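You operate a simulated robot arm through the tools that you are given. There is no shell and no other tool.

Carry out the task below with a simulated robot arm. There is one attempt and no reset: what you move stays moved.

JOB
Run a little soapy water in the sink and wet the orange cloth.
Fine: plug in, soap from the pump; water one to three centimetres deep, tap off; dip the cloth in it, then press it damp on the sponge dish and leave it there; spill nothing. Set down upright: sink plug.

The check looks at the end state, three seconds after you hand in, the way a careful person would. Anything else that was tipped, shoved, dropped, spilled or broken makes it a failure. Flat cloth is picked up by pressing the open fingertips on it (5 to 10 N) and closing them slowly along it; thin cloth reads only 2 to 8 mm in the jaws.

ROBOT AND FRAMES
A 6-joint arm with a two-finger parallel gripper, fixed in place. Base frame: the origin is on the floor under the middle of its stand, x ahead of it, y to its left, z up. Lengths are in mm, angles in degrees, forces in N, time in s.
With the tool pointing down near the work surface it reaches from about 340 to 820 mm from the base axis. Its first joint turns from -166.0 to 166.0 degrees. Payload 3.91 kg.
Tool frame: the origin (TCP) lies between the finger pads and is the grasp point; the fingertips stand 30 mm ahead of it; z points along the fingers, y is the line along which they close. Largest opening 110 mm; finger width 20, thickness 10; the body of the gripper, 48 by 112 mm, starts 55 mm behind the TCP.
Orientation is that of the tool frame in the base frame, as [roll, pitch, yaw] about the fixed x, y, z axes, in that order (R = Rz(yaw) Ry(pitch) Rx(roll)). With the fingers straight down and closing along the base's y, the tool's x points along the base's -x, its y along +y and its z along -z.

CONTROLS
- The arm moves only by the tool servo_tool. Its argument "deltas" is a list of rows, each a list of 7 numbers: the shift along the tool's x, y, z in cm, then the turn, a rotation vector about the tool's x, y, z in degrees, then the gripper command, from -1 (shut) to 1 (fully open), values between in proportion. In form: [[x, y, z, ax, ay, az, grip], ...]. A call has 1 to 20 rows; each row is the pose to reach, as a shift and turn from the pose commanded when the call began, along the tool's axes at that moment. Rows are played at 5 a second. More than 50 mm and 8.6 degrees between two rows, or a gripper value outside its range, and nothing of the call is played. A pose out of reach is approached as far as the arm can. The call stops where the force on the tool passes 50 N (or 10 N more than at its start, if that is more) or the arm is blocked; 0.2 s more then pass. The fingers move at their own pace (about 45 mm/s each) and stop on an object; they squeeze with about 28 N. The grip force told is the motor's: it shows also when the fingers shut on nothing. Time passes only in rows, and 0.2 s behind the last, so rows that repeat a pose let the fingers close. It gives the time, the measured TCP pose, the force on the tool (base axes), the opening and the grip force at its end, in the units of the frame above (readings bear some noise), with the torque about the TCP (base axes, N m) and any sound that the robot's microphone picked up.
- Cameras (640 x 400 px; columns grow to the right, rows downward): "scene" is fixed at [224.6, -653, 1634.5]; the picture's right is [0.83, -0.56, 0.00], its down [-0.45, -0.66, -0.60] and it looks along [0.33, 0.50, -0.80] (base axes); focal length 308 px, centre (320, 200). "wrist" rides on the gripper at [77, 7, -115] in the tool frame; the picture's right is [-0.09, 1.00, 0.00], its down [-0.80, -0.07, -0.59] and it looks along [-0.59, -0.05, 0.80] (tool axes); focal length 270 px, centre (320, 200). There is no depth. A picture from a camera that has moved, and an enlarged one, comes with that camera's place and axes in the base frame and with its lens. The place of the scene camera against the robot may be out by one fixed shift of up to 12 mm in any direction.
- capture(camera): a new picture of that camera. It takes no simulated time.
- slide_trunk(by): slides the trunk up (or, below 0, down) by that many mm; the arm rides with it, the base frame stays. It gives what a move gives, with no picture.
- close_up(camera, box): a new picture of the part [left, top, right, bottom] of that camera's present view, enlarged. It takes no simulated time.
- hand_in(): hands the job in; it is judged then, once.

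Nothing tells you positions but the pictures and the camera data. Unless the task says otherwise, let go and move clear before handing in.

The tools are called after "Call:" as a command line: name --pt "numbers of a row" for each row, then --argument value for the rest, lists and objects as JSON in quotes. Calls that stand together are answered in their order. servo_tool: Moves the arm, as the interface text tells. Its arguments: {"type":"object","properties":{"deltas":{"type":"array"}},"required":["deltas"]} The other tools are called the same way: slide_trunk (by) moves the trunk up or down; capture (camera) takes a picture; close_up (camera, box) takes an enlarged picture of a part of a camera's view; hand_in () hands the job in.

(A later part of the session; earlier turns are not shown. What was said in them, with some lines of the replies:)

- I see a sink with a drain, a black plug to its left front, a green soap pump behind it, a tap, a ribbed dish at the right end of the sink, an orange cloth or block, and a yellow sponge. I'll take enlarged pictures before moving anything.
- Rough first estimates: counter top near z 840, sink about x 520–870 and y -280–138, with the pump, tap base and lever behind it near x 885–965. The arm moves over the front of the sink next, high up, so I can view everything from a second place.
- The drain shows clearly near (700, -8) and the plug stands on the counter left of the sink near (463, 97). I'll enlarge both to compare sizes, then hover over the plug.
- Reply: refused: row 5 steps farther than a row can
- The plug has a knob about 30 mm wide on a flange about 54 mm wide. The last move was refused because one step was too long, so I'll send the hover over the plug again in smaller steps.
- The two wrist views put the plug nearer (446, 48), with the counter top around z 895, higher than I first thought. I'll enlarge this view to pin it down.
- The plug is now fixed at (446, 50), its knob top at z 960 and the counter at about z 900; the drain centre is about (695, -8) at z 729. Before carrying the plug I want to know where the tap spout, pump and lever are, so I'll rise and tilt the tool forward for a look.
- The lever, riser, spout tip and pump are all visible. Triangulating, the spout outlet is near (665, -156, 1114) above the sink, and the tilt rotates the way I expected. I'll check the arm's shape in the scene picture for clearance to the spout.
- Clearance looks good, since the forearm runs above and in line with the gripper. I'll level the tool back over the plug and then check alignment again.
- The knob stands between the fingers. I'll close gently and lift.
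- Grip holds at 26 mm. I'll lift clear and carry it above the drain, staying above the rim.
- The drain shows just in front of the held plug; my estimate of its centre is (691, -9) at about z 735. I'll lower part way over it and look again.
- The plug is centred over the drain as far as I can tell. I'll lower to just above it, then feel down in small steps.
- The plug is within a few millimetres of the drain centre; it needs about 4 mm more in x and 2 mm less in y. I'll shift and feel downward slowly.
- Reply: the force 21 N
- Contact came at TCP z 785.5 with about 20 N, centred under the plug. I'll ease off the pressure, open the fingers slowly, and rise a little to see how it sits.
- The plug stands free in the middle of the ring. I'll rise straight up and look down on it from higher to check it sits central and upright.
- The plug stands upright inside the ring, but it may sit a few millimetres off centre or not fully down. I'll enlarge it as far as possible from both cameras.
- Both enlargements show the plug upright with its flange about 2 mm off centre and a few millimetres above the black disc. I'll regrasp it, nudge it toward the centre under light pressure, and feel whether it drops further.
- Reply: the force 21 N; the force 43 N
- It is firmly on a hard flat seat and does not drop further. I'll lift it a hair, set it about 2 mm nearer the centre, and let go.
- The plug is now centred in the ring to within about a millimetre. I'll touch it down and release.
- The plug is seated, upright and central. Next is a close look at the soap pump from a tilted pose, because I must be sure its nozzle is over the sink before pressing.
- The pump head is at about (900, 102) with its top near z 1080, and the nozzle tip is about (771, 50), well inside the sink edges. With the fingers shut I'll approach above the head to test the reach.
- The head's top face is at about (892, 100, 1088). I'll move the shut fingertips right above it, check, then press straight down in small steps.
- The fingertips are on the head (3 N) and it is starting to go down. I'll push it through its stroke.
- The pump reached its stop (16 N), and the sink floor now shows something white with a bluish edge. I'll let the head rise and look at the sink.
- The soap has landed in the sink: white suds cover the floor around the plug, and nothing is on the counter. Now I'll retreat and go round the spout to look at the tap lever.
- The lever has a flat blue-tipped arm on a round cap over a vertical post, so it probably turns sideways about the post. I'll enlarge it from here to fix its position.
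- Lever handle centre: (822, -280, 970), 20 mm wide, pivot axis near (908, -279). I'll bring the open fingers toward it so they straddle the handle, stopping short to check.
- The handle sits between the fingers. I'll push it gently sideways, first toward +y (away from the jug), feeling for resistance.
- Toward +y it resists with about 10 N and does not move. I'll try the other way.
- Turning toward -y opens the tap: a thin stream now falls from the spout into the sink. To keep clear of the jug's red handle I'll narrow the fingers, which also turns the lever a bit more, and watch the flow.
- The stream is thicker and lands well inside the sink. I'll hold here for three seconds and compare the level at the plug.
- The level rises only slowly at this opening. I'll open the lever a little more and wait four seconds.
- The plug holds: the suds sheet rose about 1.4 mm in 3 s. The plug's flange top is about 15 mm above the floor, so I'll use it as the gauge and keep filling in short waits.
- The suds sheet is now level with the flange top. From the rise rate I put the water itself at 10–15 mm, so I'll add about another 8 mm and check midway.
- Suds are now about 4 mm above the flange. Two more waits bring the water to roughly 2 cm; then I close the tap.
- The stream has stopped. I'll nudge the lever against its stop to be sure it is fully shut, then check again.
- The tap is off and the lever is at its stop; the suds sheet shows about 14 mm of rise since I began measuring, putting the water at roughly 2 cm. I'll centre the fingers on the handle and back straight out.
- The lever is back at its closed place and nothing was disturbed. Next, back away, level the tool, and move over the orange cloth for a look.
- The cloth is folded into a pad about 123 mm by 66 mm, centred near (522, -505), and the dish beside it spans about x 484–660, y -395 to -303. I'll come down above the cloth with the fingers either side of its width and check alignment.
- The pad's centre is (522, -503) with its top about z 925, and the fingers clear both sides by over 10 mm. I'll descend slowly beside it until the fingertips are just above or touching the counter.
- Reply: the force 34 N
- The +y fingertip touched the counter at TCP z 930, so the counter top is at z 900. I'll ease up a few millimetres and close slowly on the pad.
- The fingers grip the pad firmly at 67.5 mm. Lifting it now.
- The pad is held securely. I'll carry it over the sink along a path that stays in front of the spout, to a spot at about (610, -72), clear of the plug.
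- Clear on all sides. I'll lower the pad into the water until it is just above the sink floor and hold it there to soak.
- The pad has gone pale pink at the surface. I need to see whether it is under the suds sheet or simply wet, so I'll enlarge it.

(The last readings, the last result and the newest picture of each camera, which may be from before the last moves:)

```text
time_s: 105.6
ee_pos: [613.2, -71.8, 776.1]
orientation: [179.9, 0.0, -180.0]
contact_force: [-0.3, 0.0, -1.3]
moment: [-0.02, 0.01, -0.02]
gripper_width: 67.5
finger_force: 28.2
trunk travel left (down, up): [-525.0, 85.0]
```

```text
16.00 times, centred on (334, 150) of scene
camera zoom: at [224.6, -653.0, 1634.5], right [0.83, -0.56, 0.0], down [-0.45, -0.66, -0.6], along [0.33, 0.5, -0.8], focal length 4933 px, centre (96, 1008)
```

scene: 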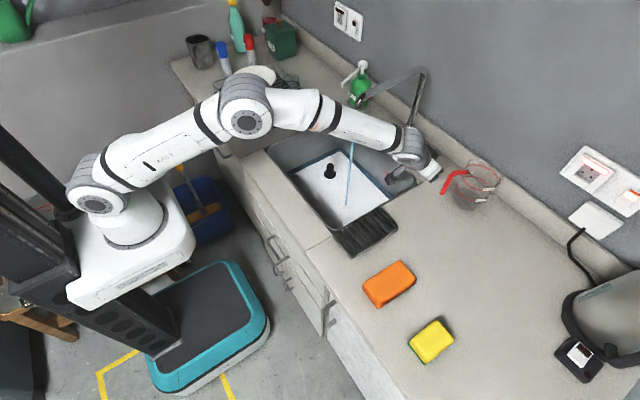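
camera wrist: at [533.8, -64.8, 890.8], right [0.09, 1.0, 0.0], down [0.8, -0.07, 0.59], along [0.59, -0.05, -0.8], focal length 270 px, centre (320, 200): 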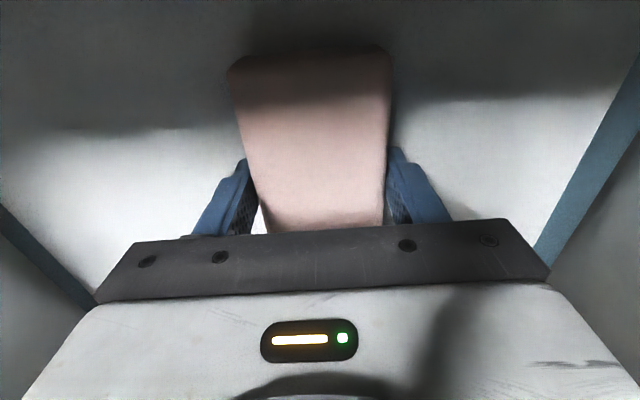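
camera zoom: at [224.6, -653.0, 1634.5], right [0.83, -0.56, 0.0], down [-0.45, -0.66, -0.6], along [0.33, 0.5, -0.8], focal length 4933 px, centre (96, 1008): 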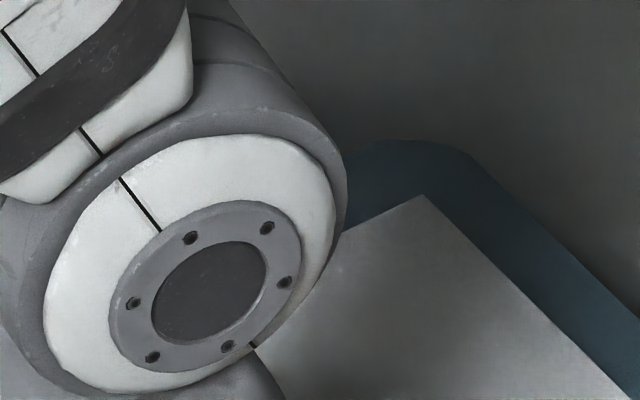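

The pad is standing in the water with its lower part submerged, and its colour has changed all over, so it is wet. I'll dip 4 mm deeper, hold, then raise it just above the water and let it drain over the sink.

Call:
servo_tool --pt "0 0 0.2 0 0 0 -1" --pt "0 0 0.35 0 0 0 -1" --pt "0 0 0.35 0 0 0 -1" --pt "0 0 0.35 0 0 0 -1" --pt "0 0 0.35 0 0 0 -1" --pt "0 0 0.35 0 0 0 -1" --pt "0 0 0.35 0 0 0 -1" --pt "0 0 0.35 0 0 0 -1"

Call:
servo_tool --pt "0 0 -1 0 0 0 -1" --pt "0 0 -2.5 0 0 0 -1" --pt "0 0 -4 0 0 0 -1" --pt "0 0 -6 0 0 0 -1" --pt "0 0 -6 0 0 0 -1" --pt "0 0 -6 0 0 0 -1" --pt "0 0 -6 0 0 0 -1" --pt "0 0 -6 0 0 0 -1" --pt "0 0 -6 0 0 0 -1" --pt "0 0 -6 0 0 0 -1"

Call:
close_up --camera "scene" --box '[290, 140, 370, 220]'

Call:
close_up --camera "wrist" --box '[180, 30, 460, 240]'

```text
time_s: 107.4
ee_pos: [610.8, -71.9, 773.4]
orientation: [179.9, 0.2, -180.0]
contact_force: [5.8, -1.8, 12.7]
moment: [0.4, -0.95, -0.32]
gripper_width: 67.4
finger_force: 27.9
trunk travel left (down, up): [-525.0, 85.0]
```

```text
time_s: 109.6
ee_pos: [611.5, -73.1, 832.8]
orientation: [-180.0, -0.1, -180.0]
contact_force: [0.4, 0.5, -1.3]
moment: [0.0, 0.02, -0.01]
gripper_width: 67.1
finger_force: 27.6
trunk travel left (down, up): [-525.0, 85.0]
```

```text
5.00 times, centred on (330, 180) of scene
camera zoom: at [224.6, -653.0, 1634.5], right [0.83, -0.56, 0.0], down [-0.45, -0.66, -0.6], along [0.33, 0.5, -0.8], focal length 1542 px, centre (270, 300)
```

zoom: 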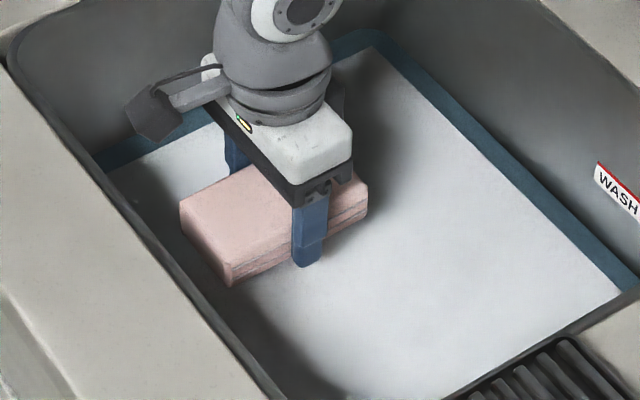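

```text
1.90 times, centred on (320, 135) of wrist
camera zoom: at [532.3, -65.5, 947.0], right [0.09, 1.0, 0.0], down [0.8, -0.07, 0.59], along [0.59, -0.05, -0.8], focal length 515 px, centre (320, 324)
```

zoom: 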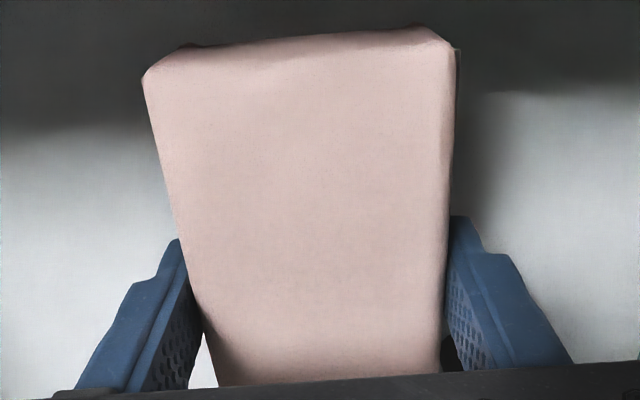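

The pad is soaked and soapy; it touched the floor at 13 N, so the floor is near z 742. I'll let it drain above the sink for several seconds.

Call:
servo_tool --pt "0 0 0 0 0 0 -1" --pt "0 0 0 0 0 0 -1" --pt "0 0 0 0 0 0 -1" --pt "0 0 0 0 0 0 -1" --pt "0 0 0 0 0 0 -1" --pt "0 0 0 0 0 0 -1" --pt "0 0 0 0 0 0 -1" --pt "0 0 0 0 0 0 -1" --pt "0 0 0 0 0 0 -1" --pt "0 0 0 0 0 0 -1" --pt "0 0 0 0 0 0 -1" --pt "0 0 0 0 0 0 -1" --pt "0 0 0 0 0 0 -1" --pt "0 0 0 0 0 0 -1" --pt "0 0 0 0 0 0 -1" --pt "0 0 0 0 0 0 -1" --pt "0 0 0 0 0 0 -1" --pt "0 0 0 0 0 0 -1" --pt "0 0 0 0 0 0 -1" --pt "0 0 0 0 0 0 -1"

Call:
close_up --camera "scene" --box '[290, 140, 370, 220]'

```text
time_s: 113.8
ee_pos: [610.9, -73.5, 833.3]
orientation: [-180.0, 0.1, 179.9]
contact_force: [0.3, 0.2, -1.5]
moment: [0.02, 0.02, -0.02]
gripper_width: 67.3
finger_force: 28.0
trunk travel left (down, up): [-525.0, 85.0]
```

```text
5.00 times, centred on (330, 180) of scene
camera zoom: at [224.6, -653.0, 1634.5], right [0.83, -0.56, 0.0], down [-0.45, -0.66, -0.6], along [0.33, 0.5, -0.8], focal length 1542 px, centre (270, 300)
```

zoom: 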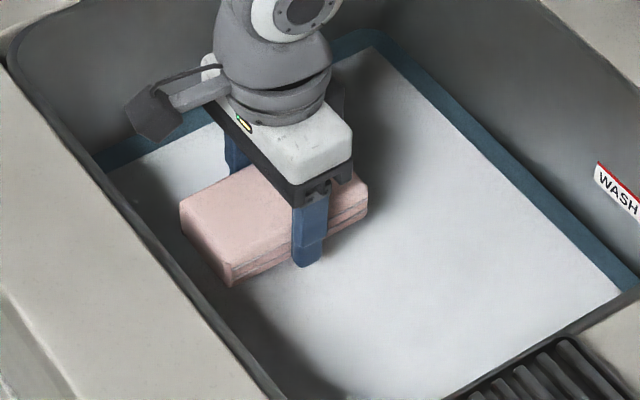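

No drips show. I'll raise it, stay in front of the spout, and carry it from over the sink straight to above the adjoining dish.

Call:
servo_tool --pt "0 0 -4 0 0 0 -1" --pt "0 0 -8 0 0 0 -1" --pt "0 0 -12 0 0 0 -1" --pt "0 0 -16 0 0 0 -1" --pt "1.5 0 -18 0 0 0 -1" --pt "4.3 0 -18 0 0 0 -1" --pt "4.3 -3.9 -18 0 0 0 -1" --pt "4.3 -7.8 -18 0 0 0 -1" --pt "4.3 -11.7 -18 0 0 0 -1" --pt "4.3 -15.6 -18 0 0 0 -1" --pt "4.3 -19.5 -18 0 0 0 -1" --pt "4.3 -19.5 -18 0 0 0 -1"

Call:
capture --camera "wrist"

Call:
close_up --camera "scene" --box '[280, 120, 440, 280]'

```text
time_s: 116.4
ee_pos: [569.0, -266.0, 1012.6]
orientation: [179.9, 0.0, -180.0]
contact_force: [0.2, 0.5, -0.8]
moment: [-0.01, -0.04, 0.0]
gripper_width: 67.4
finger_force: 27.4
trunk travel left (down, up): [-525.0, 85.0]
```

```text
taken
camera wrist: at [490.5, -258.7, 1126.7], right [0.09, 1.0, 0.0], down [0.8, -0.07, 0.59], along [0.59, -0.05, -0.8], focal length 270 px, centre (320, 200)
```

wrist: 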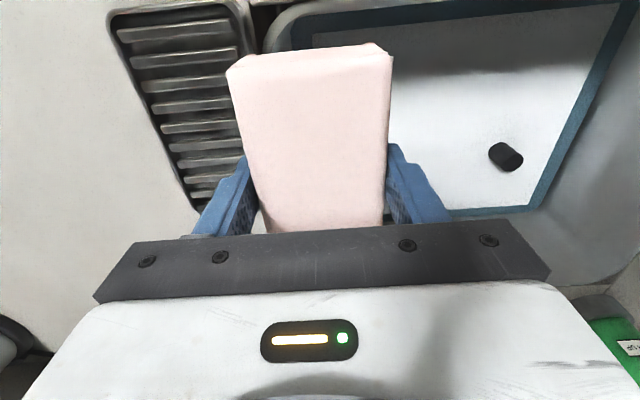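

```text
2.50 times, centred on (360, 200) of scene
camera zoom: at [224.6, -653.0, 1634.5], right [0.83, -0.56, 0.0], down [-0.45, -0.66, -0.6], along [0.33, 0.5, -0.8], focal length 771 px, centre (220, 200)
```

zoom: 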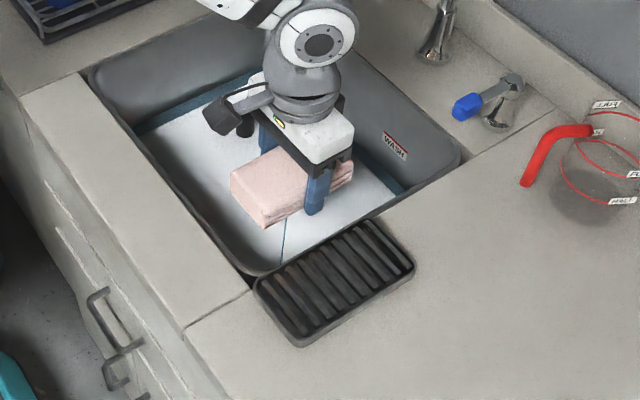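

A thin line falls from the pad to the water: it is still dripping. I'll go back a little over the sink and look closely before crossing to the dish.

Call:
servo_tool --pt "0 3 0 0 0 0 -1" --pt "0 6 0 0 0 0 -1" --pt "0 6 0 0 0 0 -1"

Call:
close_up --camera "scene" --box '[310, 150, 400, 230]'

```text
time_s: 117.2
ee_pos: [572.2, -206.4, 1013.6]
orientation: [180.0, 0.0, 180.0]
contact_force: [0.2, 0.9, -2.0]
moment: [0.0, -0.02, 0.01]
gripper_width: 67.4
finger_force: 27.7
trunk travel left (down, up): [-525.0, 85.0]
```

```text
5.00 times, centred on (355, 190) of scene
camera zoom: at [224.6, -653.0, 1634.5], right [0.83, -0.56, 0.0], down [-0.45, -0.66, -0.6], along [0.33, 0.5, -0.8], focal length 1542 px, centre (145, 250)
```

zoom: 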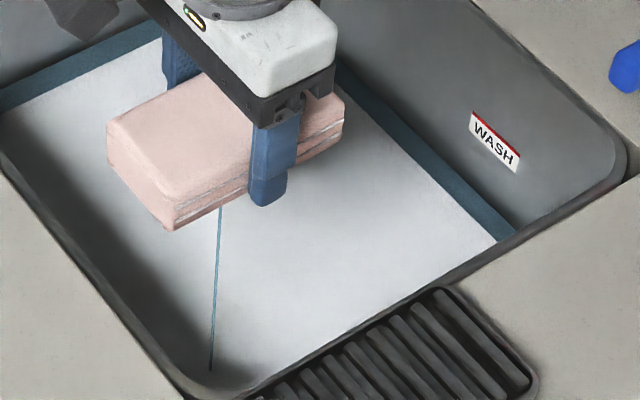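

It is clearly dripping, and into the sink. I'll hold it here and wait for the dripping to stop.

Call:
servo_tool --pt "0 0 0 0 0 0 -1" --pt "0 0 0 0 0 0 -1" --pt "0 0 0 0 0 0 -1" --pt "0 0 0 0 0 0 -1" --pt "0 0 0 0 0 0 -1" --pt "0 0 0 0 0 0 -1" --pt "0 0 0 0 0 0 -1" --pt "0 0 0 0 0 0 -1" --pt "0 0 0 0 0 0 -1" --pt "0 0 0 0 0 0 -1" --pt "0 0 0 0 0 0 -1" --pt "0 0 0 0 0 0 -1" --pt "0 0 0 0 0 0 -1" --pt "0 0 0 0 0 0 -1" --pt "0 0 0 0 0 0 -1" --pt "0 0 0 0 0 0 -1" --pt "0 0 0 0 0 0 -1" --pt "0 0 0 0 0 0 -1" --pt "0 0 0 0 0 0 -1" --pt "0 0 0 0 0 0 -1"

Call:
close_up --camera "scene" --box '[310, 150, 400, 230]'

Call:
servo_tool --pt "0 0 0 0 0 0 -1" --pt "0 0 0 0 0 0 -1" --pt "0 0 0 0 0 0 -1" --pt "0 0 0 0 0 0 -1" --pt "0 0 0 0 0 0 -1" --pt "0 0 0 0 0 0 -1" --pt "0 0 0 0 0 0 -1" --pt "0 0 0 0 0 0 -1" --pt "0 0 0 0 0 0 -1" --pt "0 0 0 0 0 0 -1" --pt "0 0 0 0 0 0 -1" --pt "0 0 0 0 0 0 -1" --pt "0 0 0 0 0 0 -1" --pt "0 0 0 0 0 0 -1" --pt "0 0 0 0 0 0 -1" --pt "0 0 0 0 0 0 -1" --pt "0 0 0 0 0 0 -1" --pt "0 0 0 0 0 0 -1" --pt "0 0 0 0 0 0 -1" --pt "0 0 0 0 0 0 -1"

Call:
close_up --camera "scene" --box '[310, 150, 400, 230]'

```text
time_s: 121.4
ee_pos: [570.7, -207.1, 1012.6]
orientation: [-180.0, 0.0, -180.0]
contact_force: [0.3, -0.8, -1.3]
moment: [-0.01, -0.02, 0.0]
gripper_width: 67.2
finger_force: 28.0
trunk travel left (down, up): [-525.0, 85.0]
```

```text
5.00 times, centred on (355, 190) of scene
camera zoom: at [224.6, -653.0, 1634.5], right [0.83, -0.56, 0.0], down [-0.45, -0.66, -0.6], along [0.33, 0.5, -0.8], focal length 1542 px, centre (145, 250)
```

zoom: 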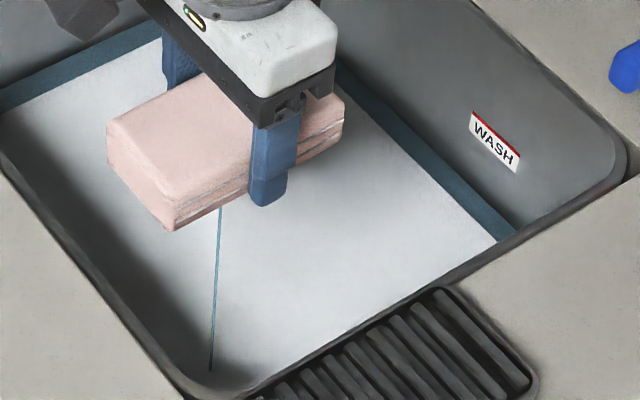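

```text
time_s: 125.6
ee_pos: [570.3, -206.8, 1012.9]
orientation: [-180.0, 0.1, 179.9]
contact_force: [-1.1, 0.2, -1.1]
moment: [-0.01, -0.02, -0.04]
gripper_width: 67.2
finger_force: 27.5
trunk travel left (down, up): [-525.0, 85.0]
```

```text
5.00 times, centred on (355, 190) of scene
camera zoom: at [224.6, -653.0, 1634.5], right [0.83, -0.56, 0.0], down [-0.45, -0.66, -0.6], along [0.33, 0.5, -0.8], focal length 1542 px, centre (145, 250)
```

zoom: 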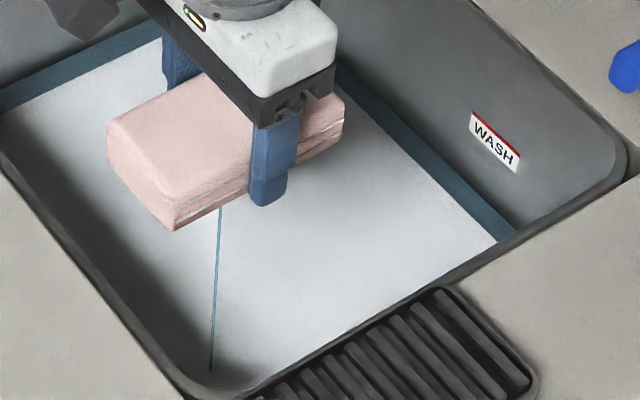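

The drip line is getting thinner. I'll keep waiting over the sink.

Call:
servo_tool --pt "0 0 0 0 0 0 -1" --pt "0 0 0 0 0 0 -1" --pt "0 0 0 0 0 0 -1" --pt "0 0 0 0 0 0 -1" --pt "0 0 0 0 0 0 -1" --pt "0 0 0 0 0 0 -1" --pt "0 0 0 0 0 0 -1" --pt "0 0 0 0 0 0 -1" --pt "0 0 0 0 0 0 -1" --pt "0 0 0 0 0 0 -1" --pt "0 0 0 0 0 0 -1" --pt "0 0 0 0 0 0 -1" --pt "0 0 0 0 0 0 -1" --pt "0 0 0 0 0 0 -1" --pt "0 0 0 0 0 0 -1" --pt "0 0 0 0 0 0 -1" --pt "0 0 0 0 0 0 -1" --pt "0 0 0 0 0 0 -1" --pt "0 0 0 0 0 0 -1" --pt "0 0 0 0 0 0 -1"

Call:
servo_tool --pt "0 0 0 0 0 0 -1" --pt "0 0 0 0 0 0 -1" --pt "0 0 0 0 0 0 -1" --pt "0 0 0 0 0 0 -1" --pt "0 0 0 0 0 0 -1" --pt "0 0 0 0 0 0 -1" --pt "0 0 0 0 0 0 -1" --pt "0 0 0 0 0 0 -1" --pt "0 0 0 0 0 0 -1" --pt "0 0 0 0 0 0 -1" --pt "0 0 0 0 0 0 -1" --pt "0 0 0 0 0 0 -1" --pt "0 0 0 0 0 0 -1" --pt "0 0 0 0 0 0 -1" --pt "0 0 0 0 0 0 -1" --pt "0 0 0 0 0 0 -1" --pt "0 0 0 0 0 0 -1" --pt "0 0 0 0 0 0 -1" --pt "0 0 0 0 0 0 -1" --pt "0 0 0 0 0 0 -1"

Call:
servo_tool --pt "0 0 0 0 0 0 -1" --pt "0 0 0 0 0 0 -1" --pt "0 0 0 0 0 0 -1" --pt "0 0 0 0 0 0 -1" --pt "0 0 0 0 0 0 -1" --pt "0 0 0 0 0 0 -1" --pt "0 0 0 0 0 0 -1" --pt "0 0 0 0 0 0 -1" --pt "0 0 0 0 0 0 -1" --pt "0 0 0 0 0 0 -1" --pt "0 0 0 0 0 0 -1" --pt "0 0 0 0 0 0 -1" --pt "0 0 0 0 0 0 -1" --pt "0 0 0 0 0 0 -1" --pt "0 0 0 0 0 0 -1" --pt "0 0 0 0 0 0 -1" --pt "0 0 0 0 0 0 -1" --pt "0 0 0 0 0 0 -1" --pt "0 0 0 0 0 0 -1" --pt "0 0 0 0 0 0 -1"

Call:
close_up --camera "scene" --box '[310, 150, 400, 230]'

Call:
close_up --camera "scene" --box '[355, 195, 375, 215]'

```text
time_s: 129.8
ee_pos: [570.9, -207.3, 1012.0]
orientation: [-179.9, 0.0, 180.0]
contact_force: [-0.7, -0.9, -1.4]
moment: [0.04, 0.01, -0.01]
gripper_width: 67.2
finger_force: 27.8
trunk travel left (down, up): [-525.0, 85.0]
```

```text
time_s: 134.0
ee_pos: [570.7, -207.5, 1013.2]
orientation: [-180.0, 0.0, 180.0]
contact_force: [-0.4, -0.6, -0.9]
moment: [-0.01, 0.01, 0.01]
gripper_width: 67.3
finger_force: 28.1
trunk travel left (down, up): [-525.0, 85.0]
```

```text
time_s: 138.2
ee_pos: [569.9, -206.3, 1012.8]
orientation: [179.9, 0.0, -180.0]
contact_force: [-0.4, 0.7, -0.5]
moment: [-0.03, -0.01, 0.02]
gripper_width: 67.2
finger_force: 27.7
trunk travel left (down, up): [-525.0, 85.0]
```

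```text
5.00 times, centred on (355, 190) of scene
camera zoom: at [224.6, -653.0, 1634.5], right [0.83, -0.56, 0.0], down [-0.45, -0.66, -0.6], along [0.33, 0.5, -0.8], focal length 1542 px, centre (145, 250)
```

zoom: 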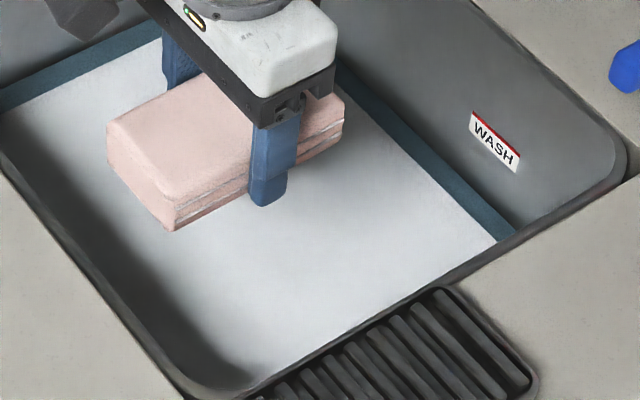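

```text
16.00 times, centred on (365, 205) of scene
camera zoom: at [224.6, -653.0, 1634.5], right [0.83, -0.56, 0.0], down [-0.45, -0.66, -0.6], along [0.33, 0.5, -0.8], focal length 4933 px, centre (-400, 120)
```

zoom: 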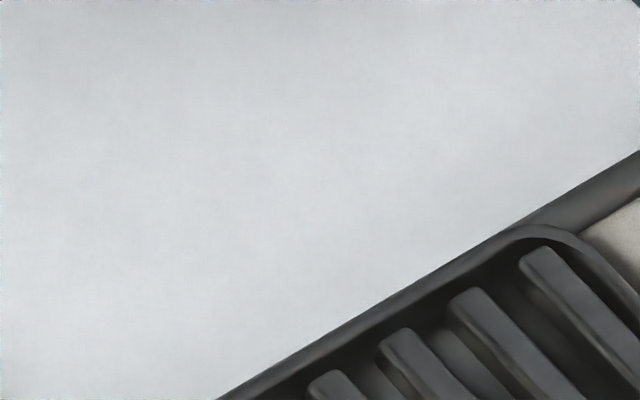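

Call:
close_up --camera "scene" --box '[322, 185, 350, 225]'

Call:
close_up --camera "wrist" --box '[0, 0, 320, 240]'

```text
10.00 times, centred on (336, 205) of scene
camera zoom: at [224.6, -653.0, 1634.5], right [0.83, -0.56, 0.0], down [-0.45, -0.66, -0.6], along [0.33, 0.5, -0.8], focal length 3083 px, centre (160, 150)
```

zoom: 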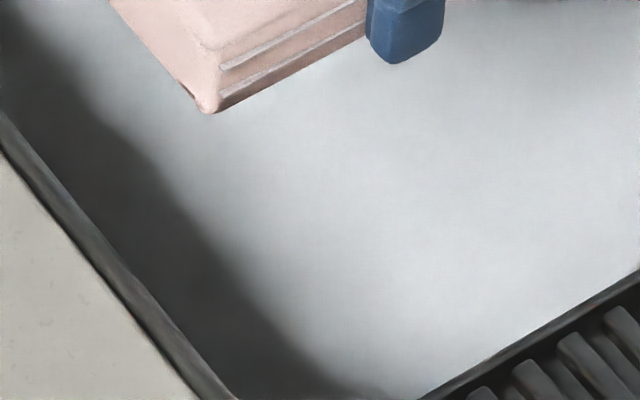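

```text
1.67 times, centred on (160, 120) of wrist
camera zoom: at [491.9, -199.6, 1127.2], right [0.09, 1.0, 0.0], down [0.8, -0.07, 0.59], along [0.59, -0.05, -0.8], focal length 450 px, centre (587, 333)
```

zoom: 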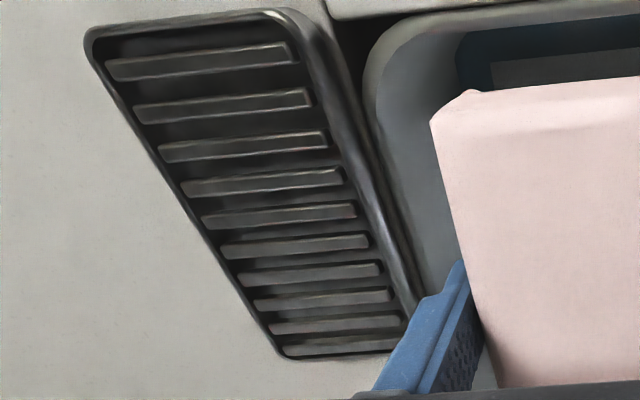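

Dripping has stopped. The dish is about 163 by 82 mm, centred near (567, -354), and the pad fits on it in this orientation. Moving above it now to check alignment.

Call:
servo_tool --pt "0.1 -3.7 0 0 0 0 -1" --pt "0.2 -7.4 0 0 0 0 -1" --pt "0.25 -11.1 0 0 0 0 -1" --pt "0.25 -14.8 0 0 0 0 -1" --pt "0.25 -14.8 0 0 0 0 -1"

Call:
capture --camera "wrist"

Call:
close_up --camera "scene" --box '[310, 170, 430, 280]'

```text
time_s: 139.4
ee_pos: [567.7, -354.7, 1016.0]
orientation: [180.0, 0.0, -179.8]
contact_force: [0.3, 0.1, -1.0]
moment: [-0.02, -0.01, 0.02]
gripper_width: 67.5
finger_force: 28.3
trunk travel left (down, up): [-525.0, 85.0]
```

```text
taken
camera wrist: at [489.9, -347.1, 1130.2], right [0.09, 1.0, 0.0], down [0.8, -0.07, 0.59], along [0.59, -0.05, -0.8], focal length 270 px, centre (320, 200)
```

wrist: 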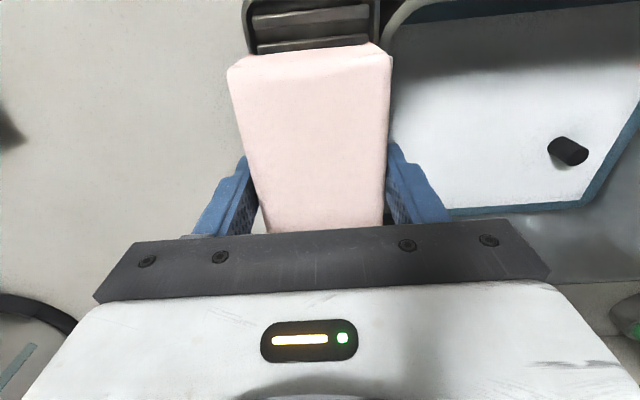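

```text
3.64 times, centred on (370, 225) of scene
camera zoom: at [224.6, -653.0, 1634.5], right [0.83, -0.56, 0.0], down [-0.45, -0.66, -0.6], along [0.33, 0.5, -0.8], focal length 1121 px, centre (138, 109)
```

zoom: 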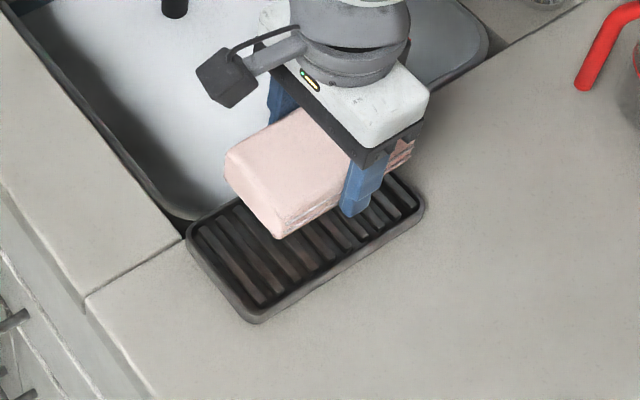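

Alignment is good, with the dish centre at y -354 under the pad. I'll lower to just above the dish and then feel down.

Call:
servo_tool --pt "0 0 2.5 0 0 0 -1" --pt "0 0 4.5 0 0 0 -1" --pt "0 0 5.8 0 0 0 -1" --pt "0 0 6.4 0 0 0 -1" --pt "0 0 6.4 0 0 0 -1"

Call:
close_up --camera "scene" --box '[320, 190, 420, 280]'

Call:
capture --camera "wrist"

```text
time_s: 140.6
ee_pos: [568.1, -354.0, 950.8]
orientation: [-179.8, 0.2, -179.9]
contact_force: [6.6, -2.7, 19.8]
moment: [0.24, 0.75, 0.11]
gripper_width: 67.5
finger_force: 28.1
trunk travel left (down, up): [-525.0, 85.0]
```

```text
4.44 times, centred on (370, 235) of scene
camera zoom: at [224.6, -653.0, 1634.5], right [0.83, -0.56, 0.0], down [-0.45, -0.66, -0.6], along [0.33, 0.5, -0.8], focal length 1370 px, centre (98, 44)
```

zoom: 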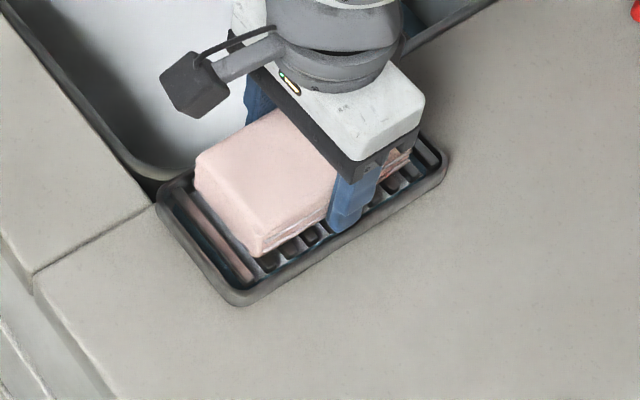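

```text
taken
camera wrist: at [488.9, -345.7, 1065.5], right [0.09, 1.0, 0.0], down [0.8, -0.07, 0.6], along [0.6, -0.05, -0.8], focal length 270 px, centre (320, 200)
```

wrist: 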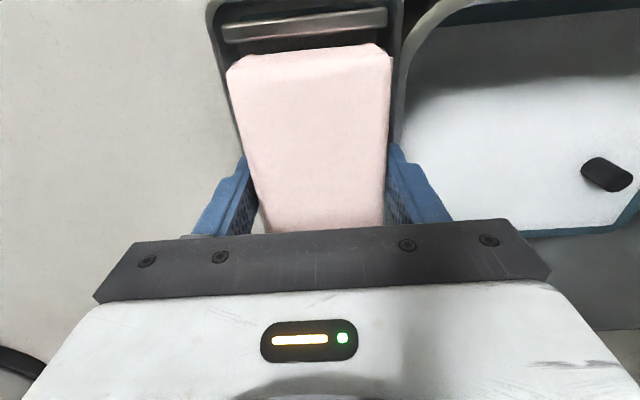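

The pad's near end touches the dish ribs (about 20 N). I'll ease the pressure slightly and open the fingers slowly so the pad stays put.

Call:
servo_tool --pt "0 0 -0.15 0 0 0 -1" --pt "0 0 -0.25 0 0 0 0.22" --pt "0 0 -0.3 0 0 0 0.26" --pt "0 0 -0.4 0 0 0 0.32" --pt "0 0 -0.5 0 0 0 0.4" --pt "0 0 -0.5 0 0 0 0.4"

Call:
close_up --camera "scene" --box '[320, 190, 420, 280]'

Call:
capture --camera "wrist"

```text
time_s: 142.0
ee_pos: [567.0, -356.1, 954.1]
orientation: [179.9, -0.1, -180.0]
contact_force: [0.6, 0.3, 0.7]
moment: [0.01, 0.01, 0.04]
gripper_width: 77.2
finger_force: 0.0
trunk travel left (down, up): [-525.0, 85.0]
```

```text
4.44 times, centred on (370, 235) of scene
camera zoom: at [224.6, -653.0, 1634.5], right [0.83, -0.56, 0.0], down [-0.45, -0.66, -0.6], along [0.33, 0.5, -0.8], focal length 1370 px, centre (98, 44)
```

zoom: 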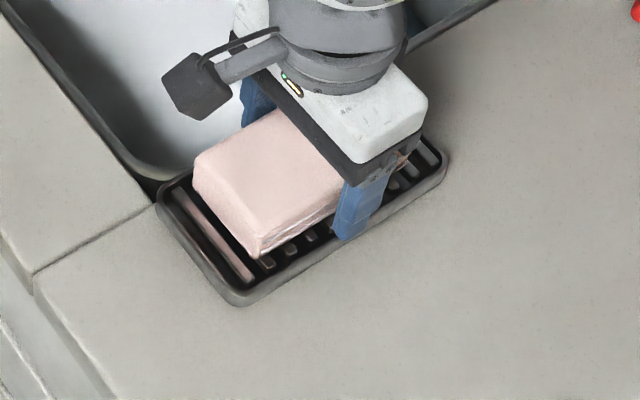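

```text
taken
camera wrist: at [488.2, -348.3, 1067.8], right [0.09, 1.0, 0.0], down [0.8, -0.07, 0.59], along [0.59, -0.05, -0.8], focal length 270 px, centre (320, 200)
```

wrist: 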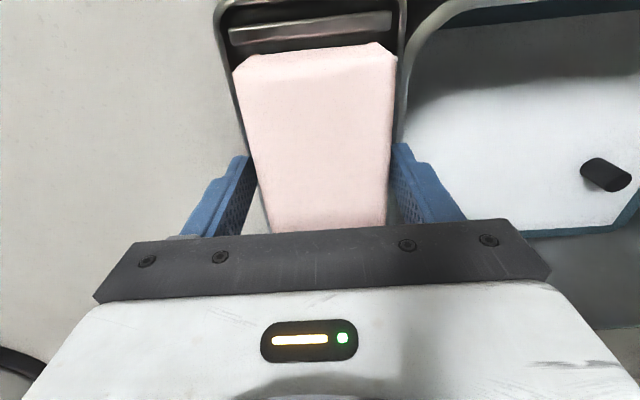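

The pad rests on the dish. I'll rise clear and look at it.

Call:
servo_tool --pt "0 0 -1 0 0 0 0.45" --pt "0 0 -3 0 0 0 0.5" --pt "0 0 -6 0 0 0 0.5" --pt "0 0 -9 0 0 0 0" --pt "0 0 -12 0 0 0 -1" --pt "0 0 -12 0 0 0 -1" --pt "0 0 -12 0 0 0 -1"

Call:
capture --camera "wrist"

Call:
close_up --camera "scene" --box '[320, 190, 420, 280]'

```text
time_s: 143.6
ee_pos: [567.8, -355.8, 1076.1]
orientation: [-179.9, 0.0, 180.0]
contact_force: [0.1, 0.0, 0.5]
moment: [0.01, 0.01, 0.01]
gripper_width: 0.1
finger_force: 4.8
trunk travel left (down, up): [-525.0, 85.0]
```

```text
taken
camera wrist: at [488.8, -348.7, 1189.9], right [0.09, 1.0, 0.0], down [0.8, -0.07, 0.59], along [0.59, -0.05, -0.8], focal length 270 px, centre (320, 200)
```

wrist: 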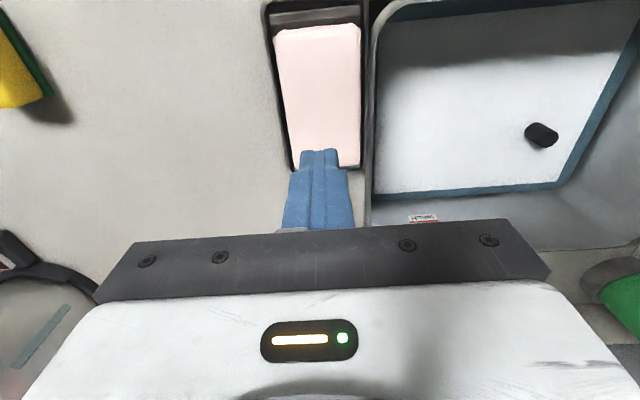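

```text
4.44 times, centred on (370, 235) of scene
camera zoom: at [224.6, -653.0, 1634.5], right [0.83, -0.56, 0.0], down [-0.45, -0.66, -0.6], along [0.33, 0.5, -0.8], focal length 1370 px, centre (98, 44)
```

zoom: 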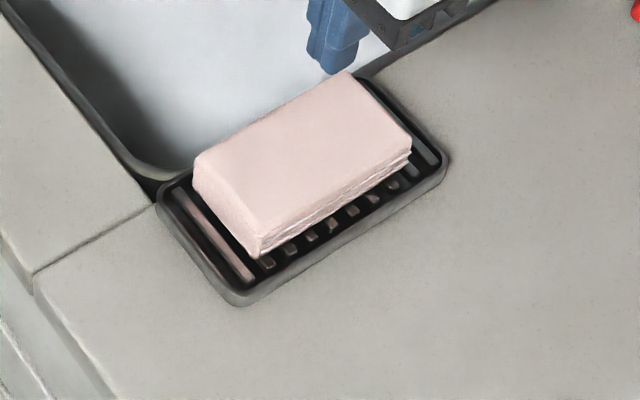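

The pad lies within the dish, its top at roughly z 945. I'll check its position up close before pressing it down gently.

Call:
close_up --camera "wrist" --box '[250, 0, 390, 190]'

Call:
close_up --camera "scene" --box '[335, 200, 405, 270]'

```text
2.11 times, centred on (320, 95) of wrist
camera zoom: at [488.8, -348.7, 1189.9], right [0.09, 1.0, 0.0], down [0.8, -0.07, 0.59], along [0.59, -0.05, -0.8], focal length 569 px, centre (320, 421)
```

zoom: 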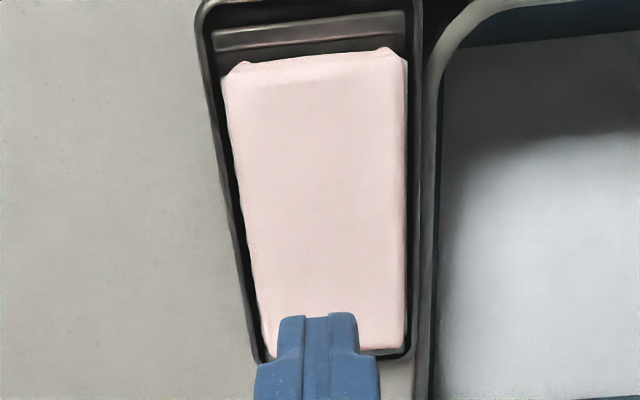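

```text
5.71 times, centred on (370, 235) of scene
camera zoom: at [224.6, -653.0, 1634.5], right [0.83, -0.56, 0.0], down [-0.45, -0.66, -0.6], along [0.33, 0.5, -0.8], focal length 1762 px, centre (34, 0)
```

zoom: 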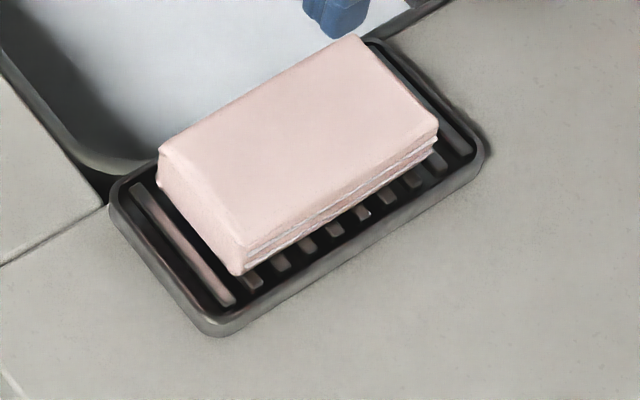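

Call:
servo_tool --pt "0 0 3 0 0 0 -0.4" --pt "0 0 6 0 0 0 -0.4" --pt "0 0 8.2 0 0 0 -0.4" --pt "0 0 9.2 0 0 0 -0.4" --pt "0 0 9.6 0 0 0 -0.4" --pt "0 0 9.8 0 0 0 -0.4"

Call:
close_up --camera "scene" --box '[335, 190, 405, 270]'

```text
time_s: 145.0
ee_pos: [569.4, -358.4, 988.5]
orientation: [-179.3, 1.0, -179.9]
contact_force: [-2.9, 0.3, 19.8]
moment: [0.34, 0.21, 0.07]
gripper_width: 33.1
finger_force: 0.1
trunk travel left (down, up): [-525.0, 85.0]
stopped in row 6: the force on the tool passed its limit at 54 N (the readings are from after the stop); the commanded pose is now the measured one
```

```text
5.00 times, centred on (370, 230) of scene
camera zoom: at [224.6, -653.0, 1634.5], right [0.83, -0.56, 0.0], down [-0.45, -0.66, -0.6], along [0.33, 0.5, -0.8], focal length 1542 px, centre (70, 50)
```

zoom: 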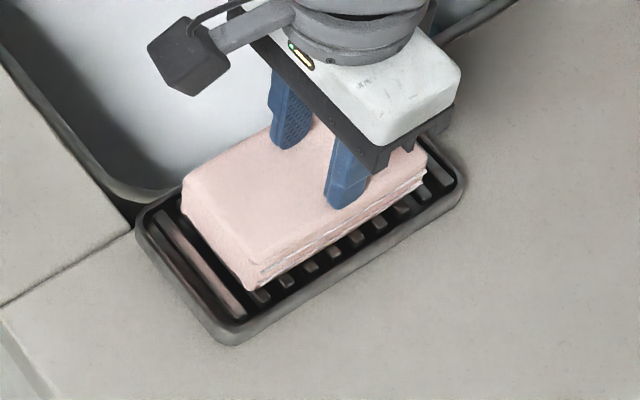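

The pad is pressed firmly onto the dish (peak 54 N, now 20 N), and nothing shows on the counter. I'll hold a second, then lift off and check everything.

Call:
servo_tool --pt "0 0 0 0 0 0 -0.4" --pt "0 0 0 0 0 0 -0.4" --pt "0 0 0 0 0 0 -0.4" --pt "0 0 -1 0 0 0 -0.4" --pt "0 0 -3.5 0 0 0 -0.4" --pt "0 0 -7 0 0 0 -0.4" --pt "0 0 -11 0 0 0 -0.4" --pt "2 0 -15 0 0 0 -0.4" --pt "5 0 -18.5 0 0 0 -0.4" --pt "5 0 -18.5 0 0 0 -0.4"

Call:
close_up --camera "scene" --box '[320, 180, 420, 290]'

Call:
capture --camera "wrist"

Call:
capture --camera "scene"

```text
time_s: 147.2
ee_pos: [521.5, -357.8, 1167.8]
orientation: [-179.6, 0.5, 179.9]
contact_force: [-0.4, 0.7, -0.1]
moment: [-0.02, 0.0, 0.03]
gripper_width: 33.1
finger_force: 0.1
trunk travel left (down, up): [-525.0, 85.0]
```

```text
3.64 times, centred on (370, 235) of scene
camera zoom: at [224.6, -653.0, 1634.5], right [0.83, -0.56, 0.0], down [-0.45, -0.66, -0.6], along [0.33, 0.5, -0.8], focal length 1121 px, centre (138, 73)
```

zoom: 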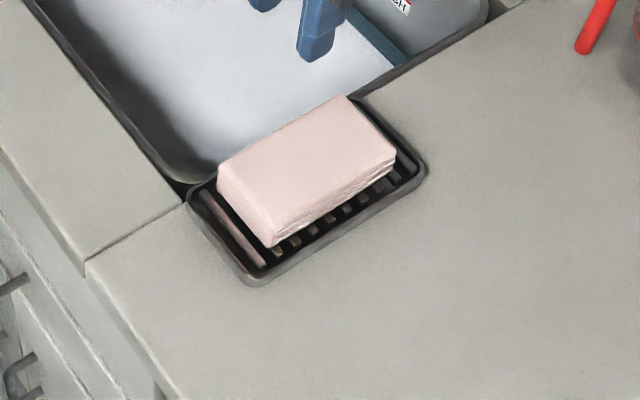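

```text
taken
camera wrist: at [440.7, -349.3, 1281.3], right [0.09, 1.0, -0.01], down [0.8, -0.07, 0.6], along [0.6, -0.06, -0.8], focal length 270 px, centre (320, 200)
```

wrist: 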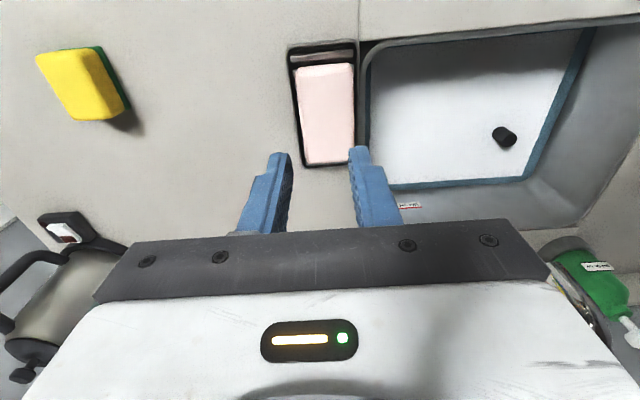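

```text
taken
```

scene: 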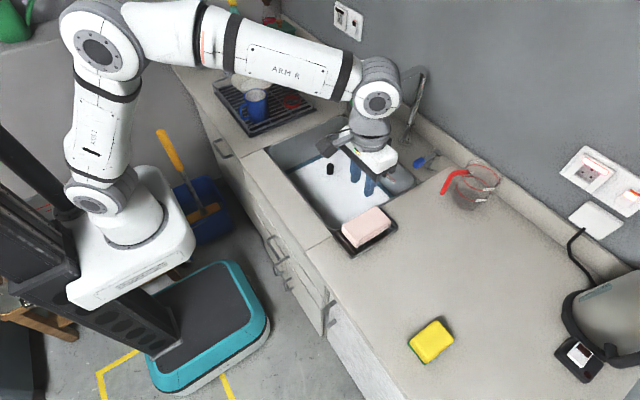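

The pad sits squarely on the dish and the counter is clean. Before handing in I'll check the water depth against the plug knob again, plus the lever, spout and pump.

Call:
close_up --camera "scene" --box '[310, 150, 350, 185]'

Call:
close_up --camera "wrist" --box '[470, 100, 540, 170]'

Call:
close_up --camera "scene" --box '[322, 142, 346, 157]'

Call:
close_up --camera "scene" --box '[330, 50, 500, 230]'

```text
11.43 times, centred on (330, 168) of scene
camera zoom: at [224.6, -653.0, 1634.5], right [0.83, -0.56, 0.0], down [-0.45, -0.66, -0.6], along [0.33, 0.5, -0.8], focal length 3523 px, centre (206, 571)
```

zoom: 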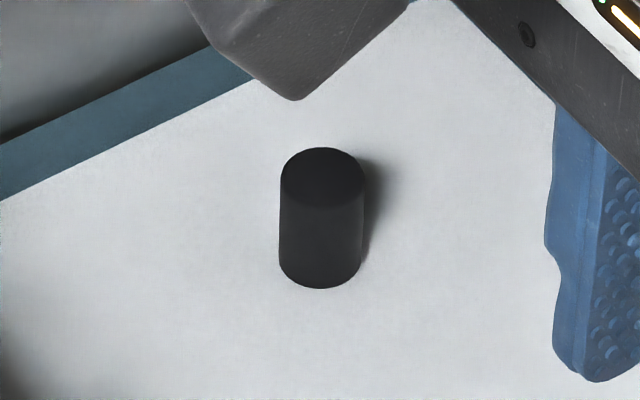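

```text
5.71 times, centred on (505, 135) of wrist
camera zoom: at [440.7, -349.3, 1281.3], right [0.09, 1.0, -0.01], down [0.8, -0.07, 0.6], along [0.6, -0.06, -0.8], focal length 1544 px, centre (-737, 571)
```

zoom: 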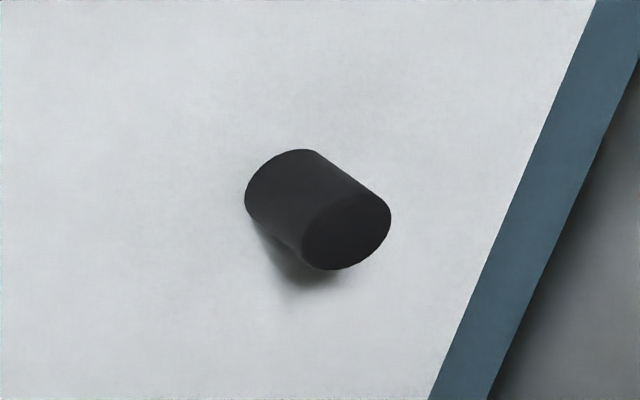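

```text
16.00 times, centred on (334, 150) of scene
camera zoom: at [224.6, -653.0, 1634.5], right [0.83, -0.56, 0.0], down [-0.45, -0.66, -0.6], along [0.33, 0.5, -0.8], focal length 4933 px, centre (96, 1008)
```

zoom: 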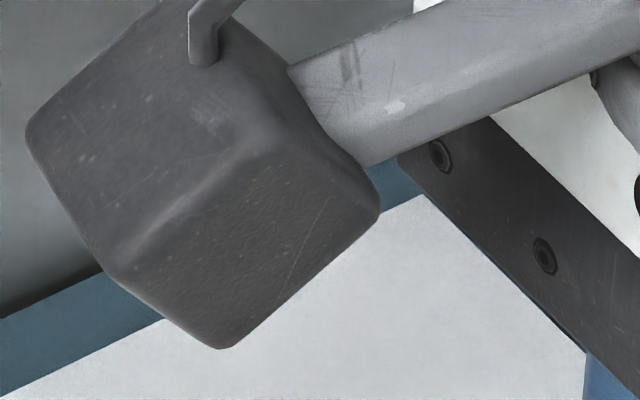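

```text
2.22 times, centred on (415, 140) of scene
camera zoom: at [224.6, -653.0, 1634.5], right [0.83, -0.56, 0.0], down [-0.45, -0.66, -0.6], along [0.33, 0.5, -0.8], focal length 685 px, centre (109, 333)
```

zoom: 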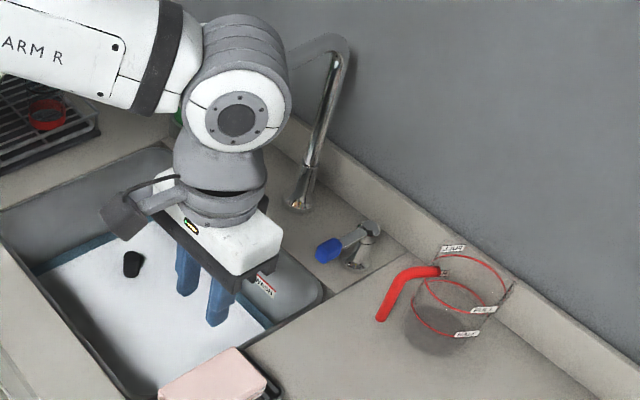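

The suds surface is about 39 mm below the 60 mm plug's top, so the water is close to 2 cm. The tap is shut with no stream, and lever, jug and sponge are where they were. I'll move the arm clear and take one last look.

Call:
servo_tool --pt "2.42 2.1 -2.1 0 0 0 0" --pt "4.84 4.2 -4.2 0 0 0 0" --pt "7.26 6.3 -6.3 0 0 0 0" --pt "9.68 8.4 -8.4 0 0 0 0" --pt "12.1 10.5 -10.5 0 0 0 0" --pt "14.5 12.7 -12.5 0 0 0 0" --pt "14.5 12.7 -12.5 0 0 0 0"

Call:
capture --camera "scene"

Call:
close_up --camera "scene" --box '[250, 90, 460, 290]'

Call:
close_up --camera "wrist" --box '[80, 0, 560, 240]'

```text
time_s: 148.8
ee_pos: [372.9, -229.3, 1288.3]
orientation: [-179.6, 0.6, 180.0]
contact_force: [0.2, 0.2, 0.3]
moment: [-0.02, -0.02, 0.02]
gripper_width: 55.0
finger_force: 0.1
trunk travel left (down, up): [-525.0, 85.0]
```

```text
taken
```

scene: 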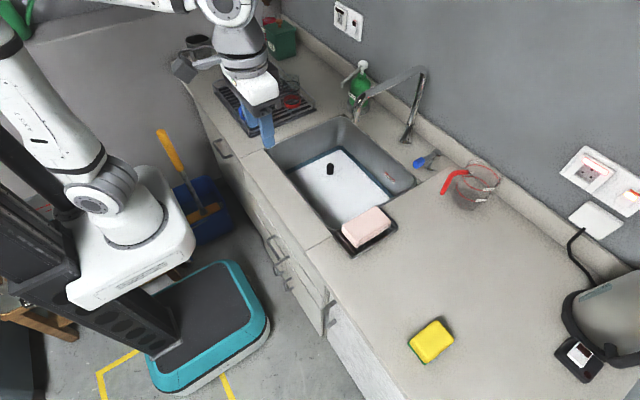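

```text
2.00 times, centred on (355, 190) of scene
camera zoom: at [224.6, -653.0, 1634.5], right [0.83, -0.56, 0.0], down [-0.45, -0.66, -0.6], along [0.33, 0.5, -0.8], focal length 617 px, centre (250, 220)
```

zoom: 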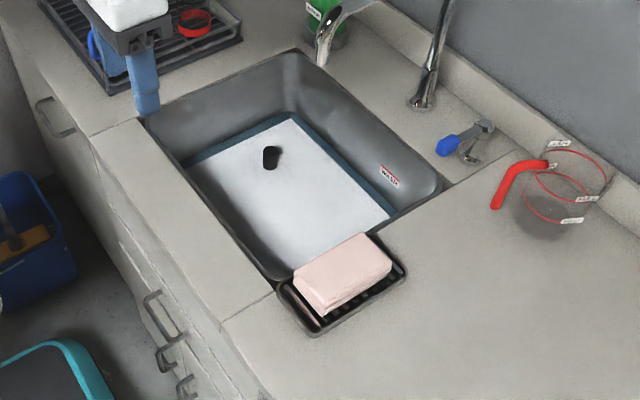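

```text
1.33 times, centred on (320, 120) of wrist
camera zoom: at [292.2, -220.1, 1402.2], right [0.09, 1.0, -0.01], down [0.8, -0.07, 0.6], along [0.6, -0.06, -0.8], focal length 360 px, centre (320, 307)
```

zoom: 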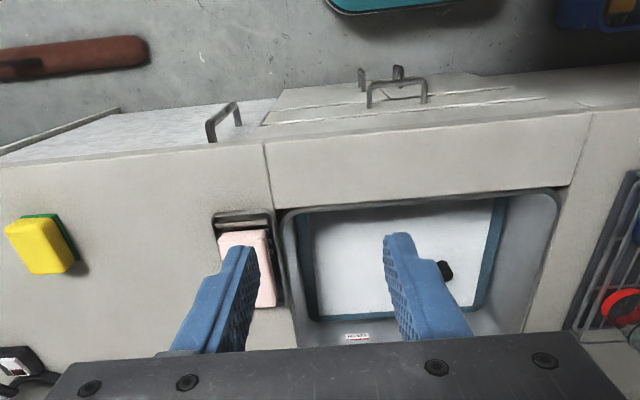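

The end state looks right: plug upright in the drain, soapy water about 2 cm deep, tap off, the damp cloth on the sponge dish, counter dry, and the arm clear. Handing in.

Call:
hand_in

```text
The job is handed in.
```

The job is done and handed in; I haven't seen the check's result.

- **Plug:** it stands upright in the drain, centred in the ring to within about 2 mm. It is holding: the water level rose steadily and has stayed up.
- **Soap:** one full press of the pump went into the sink and left suds across the surface.
- **Water:** I estimate it at 16–20 mm deep, judging from how much of the plug shows above the suds. The tap is off, with the lever back against its stop and no stream.
- **Cloth:** it went into the water and came out wet. I held it over the sink until it stopped dripping, then set it on the sponge dish and pressed it down. The press peaked at 54 N, just over the tool's 50 N limit, so that move stopped early. The cloth stayed in place within the dish.
- **Surroundings:** no spills show on the counter, and nothing else in the pictures looks moved. The arm is clear, back near its starting pose.
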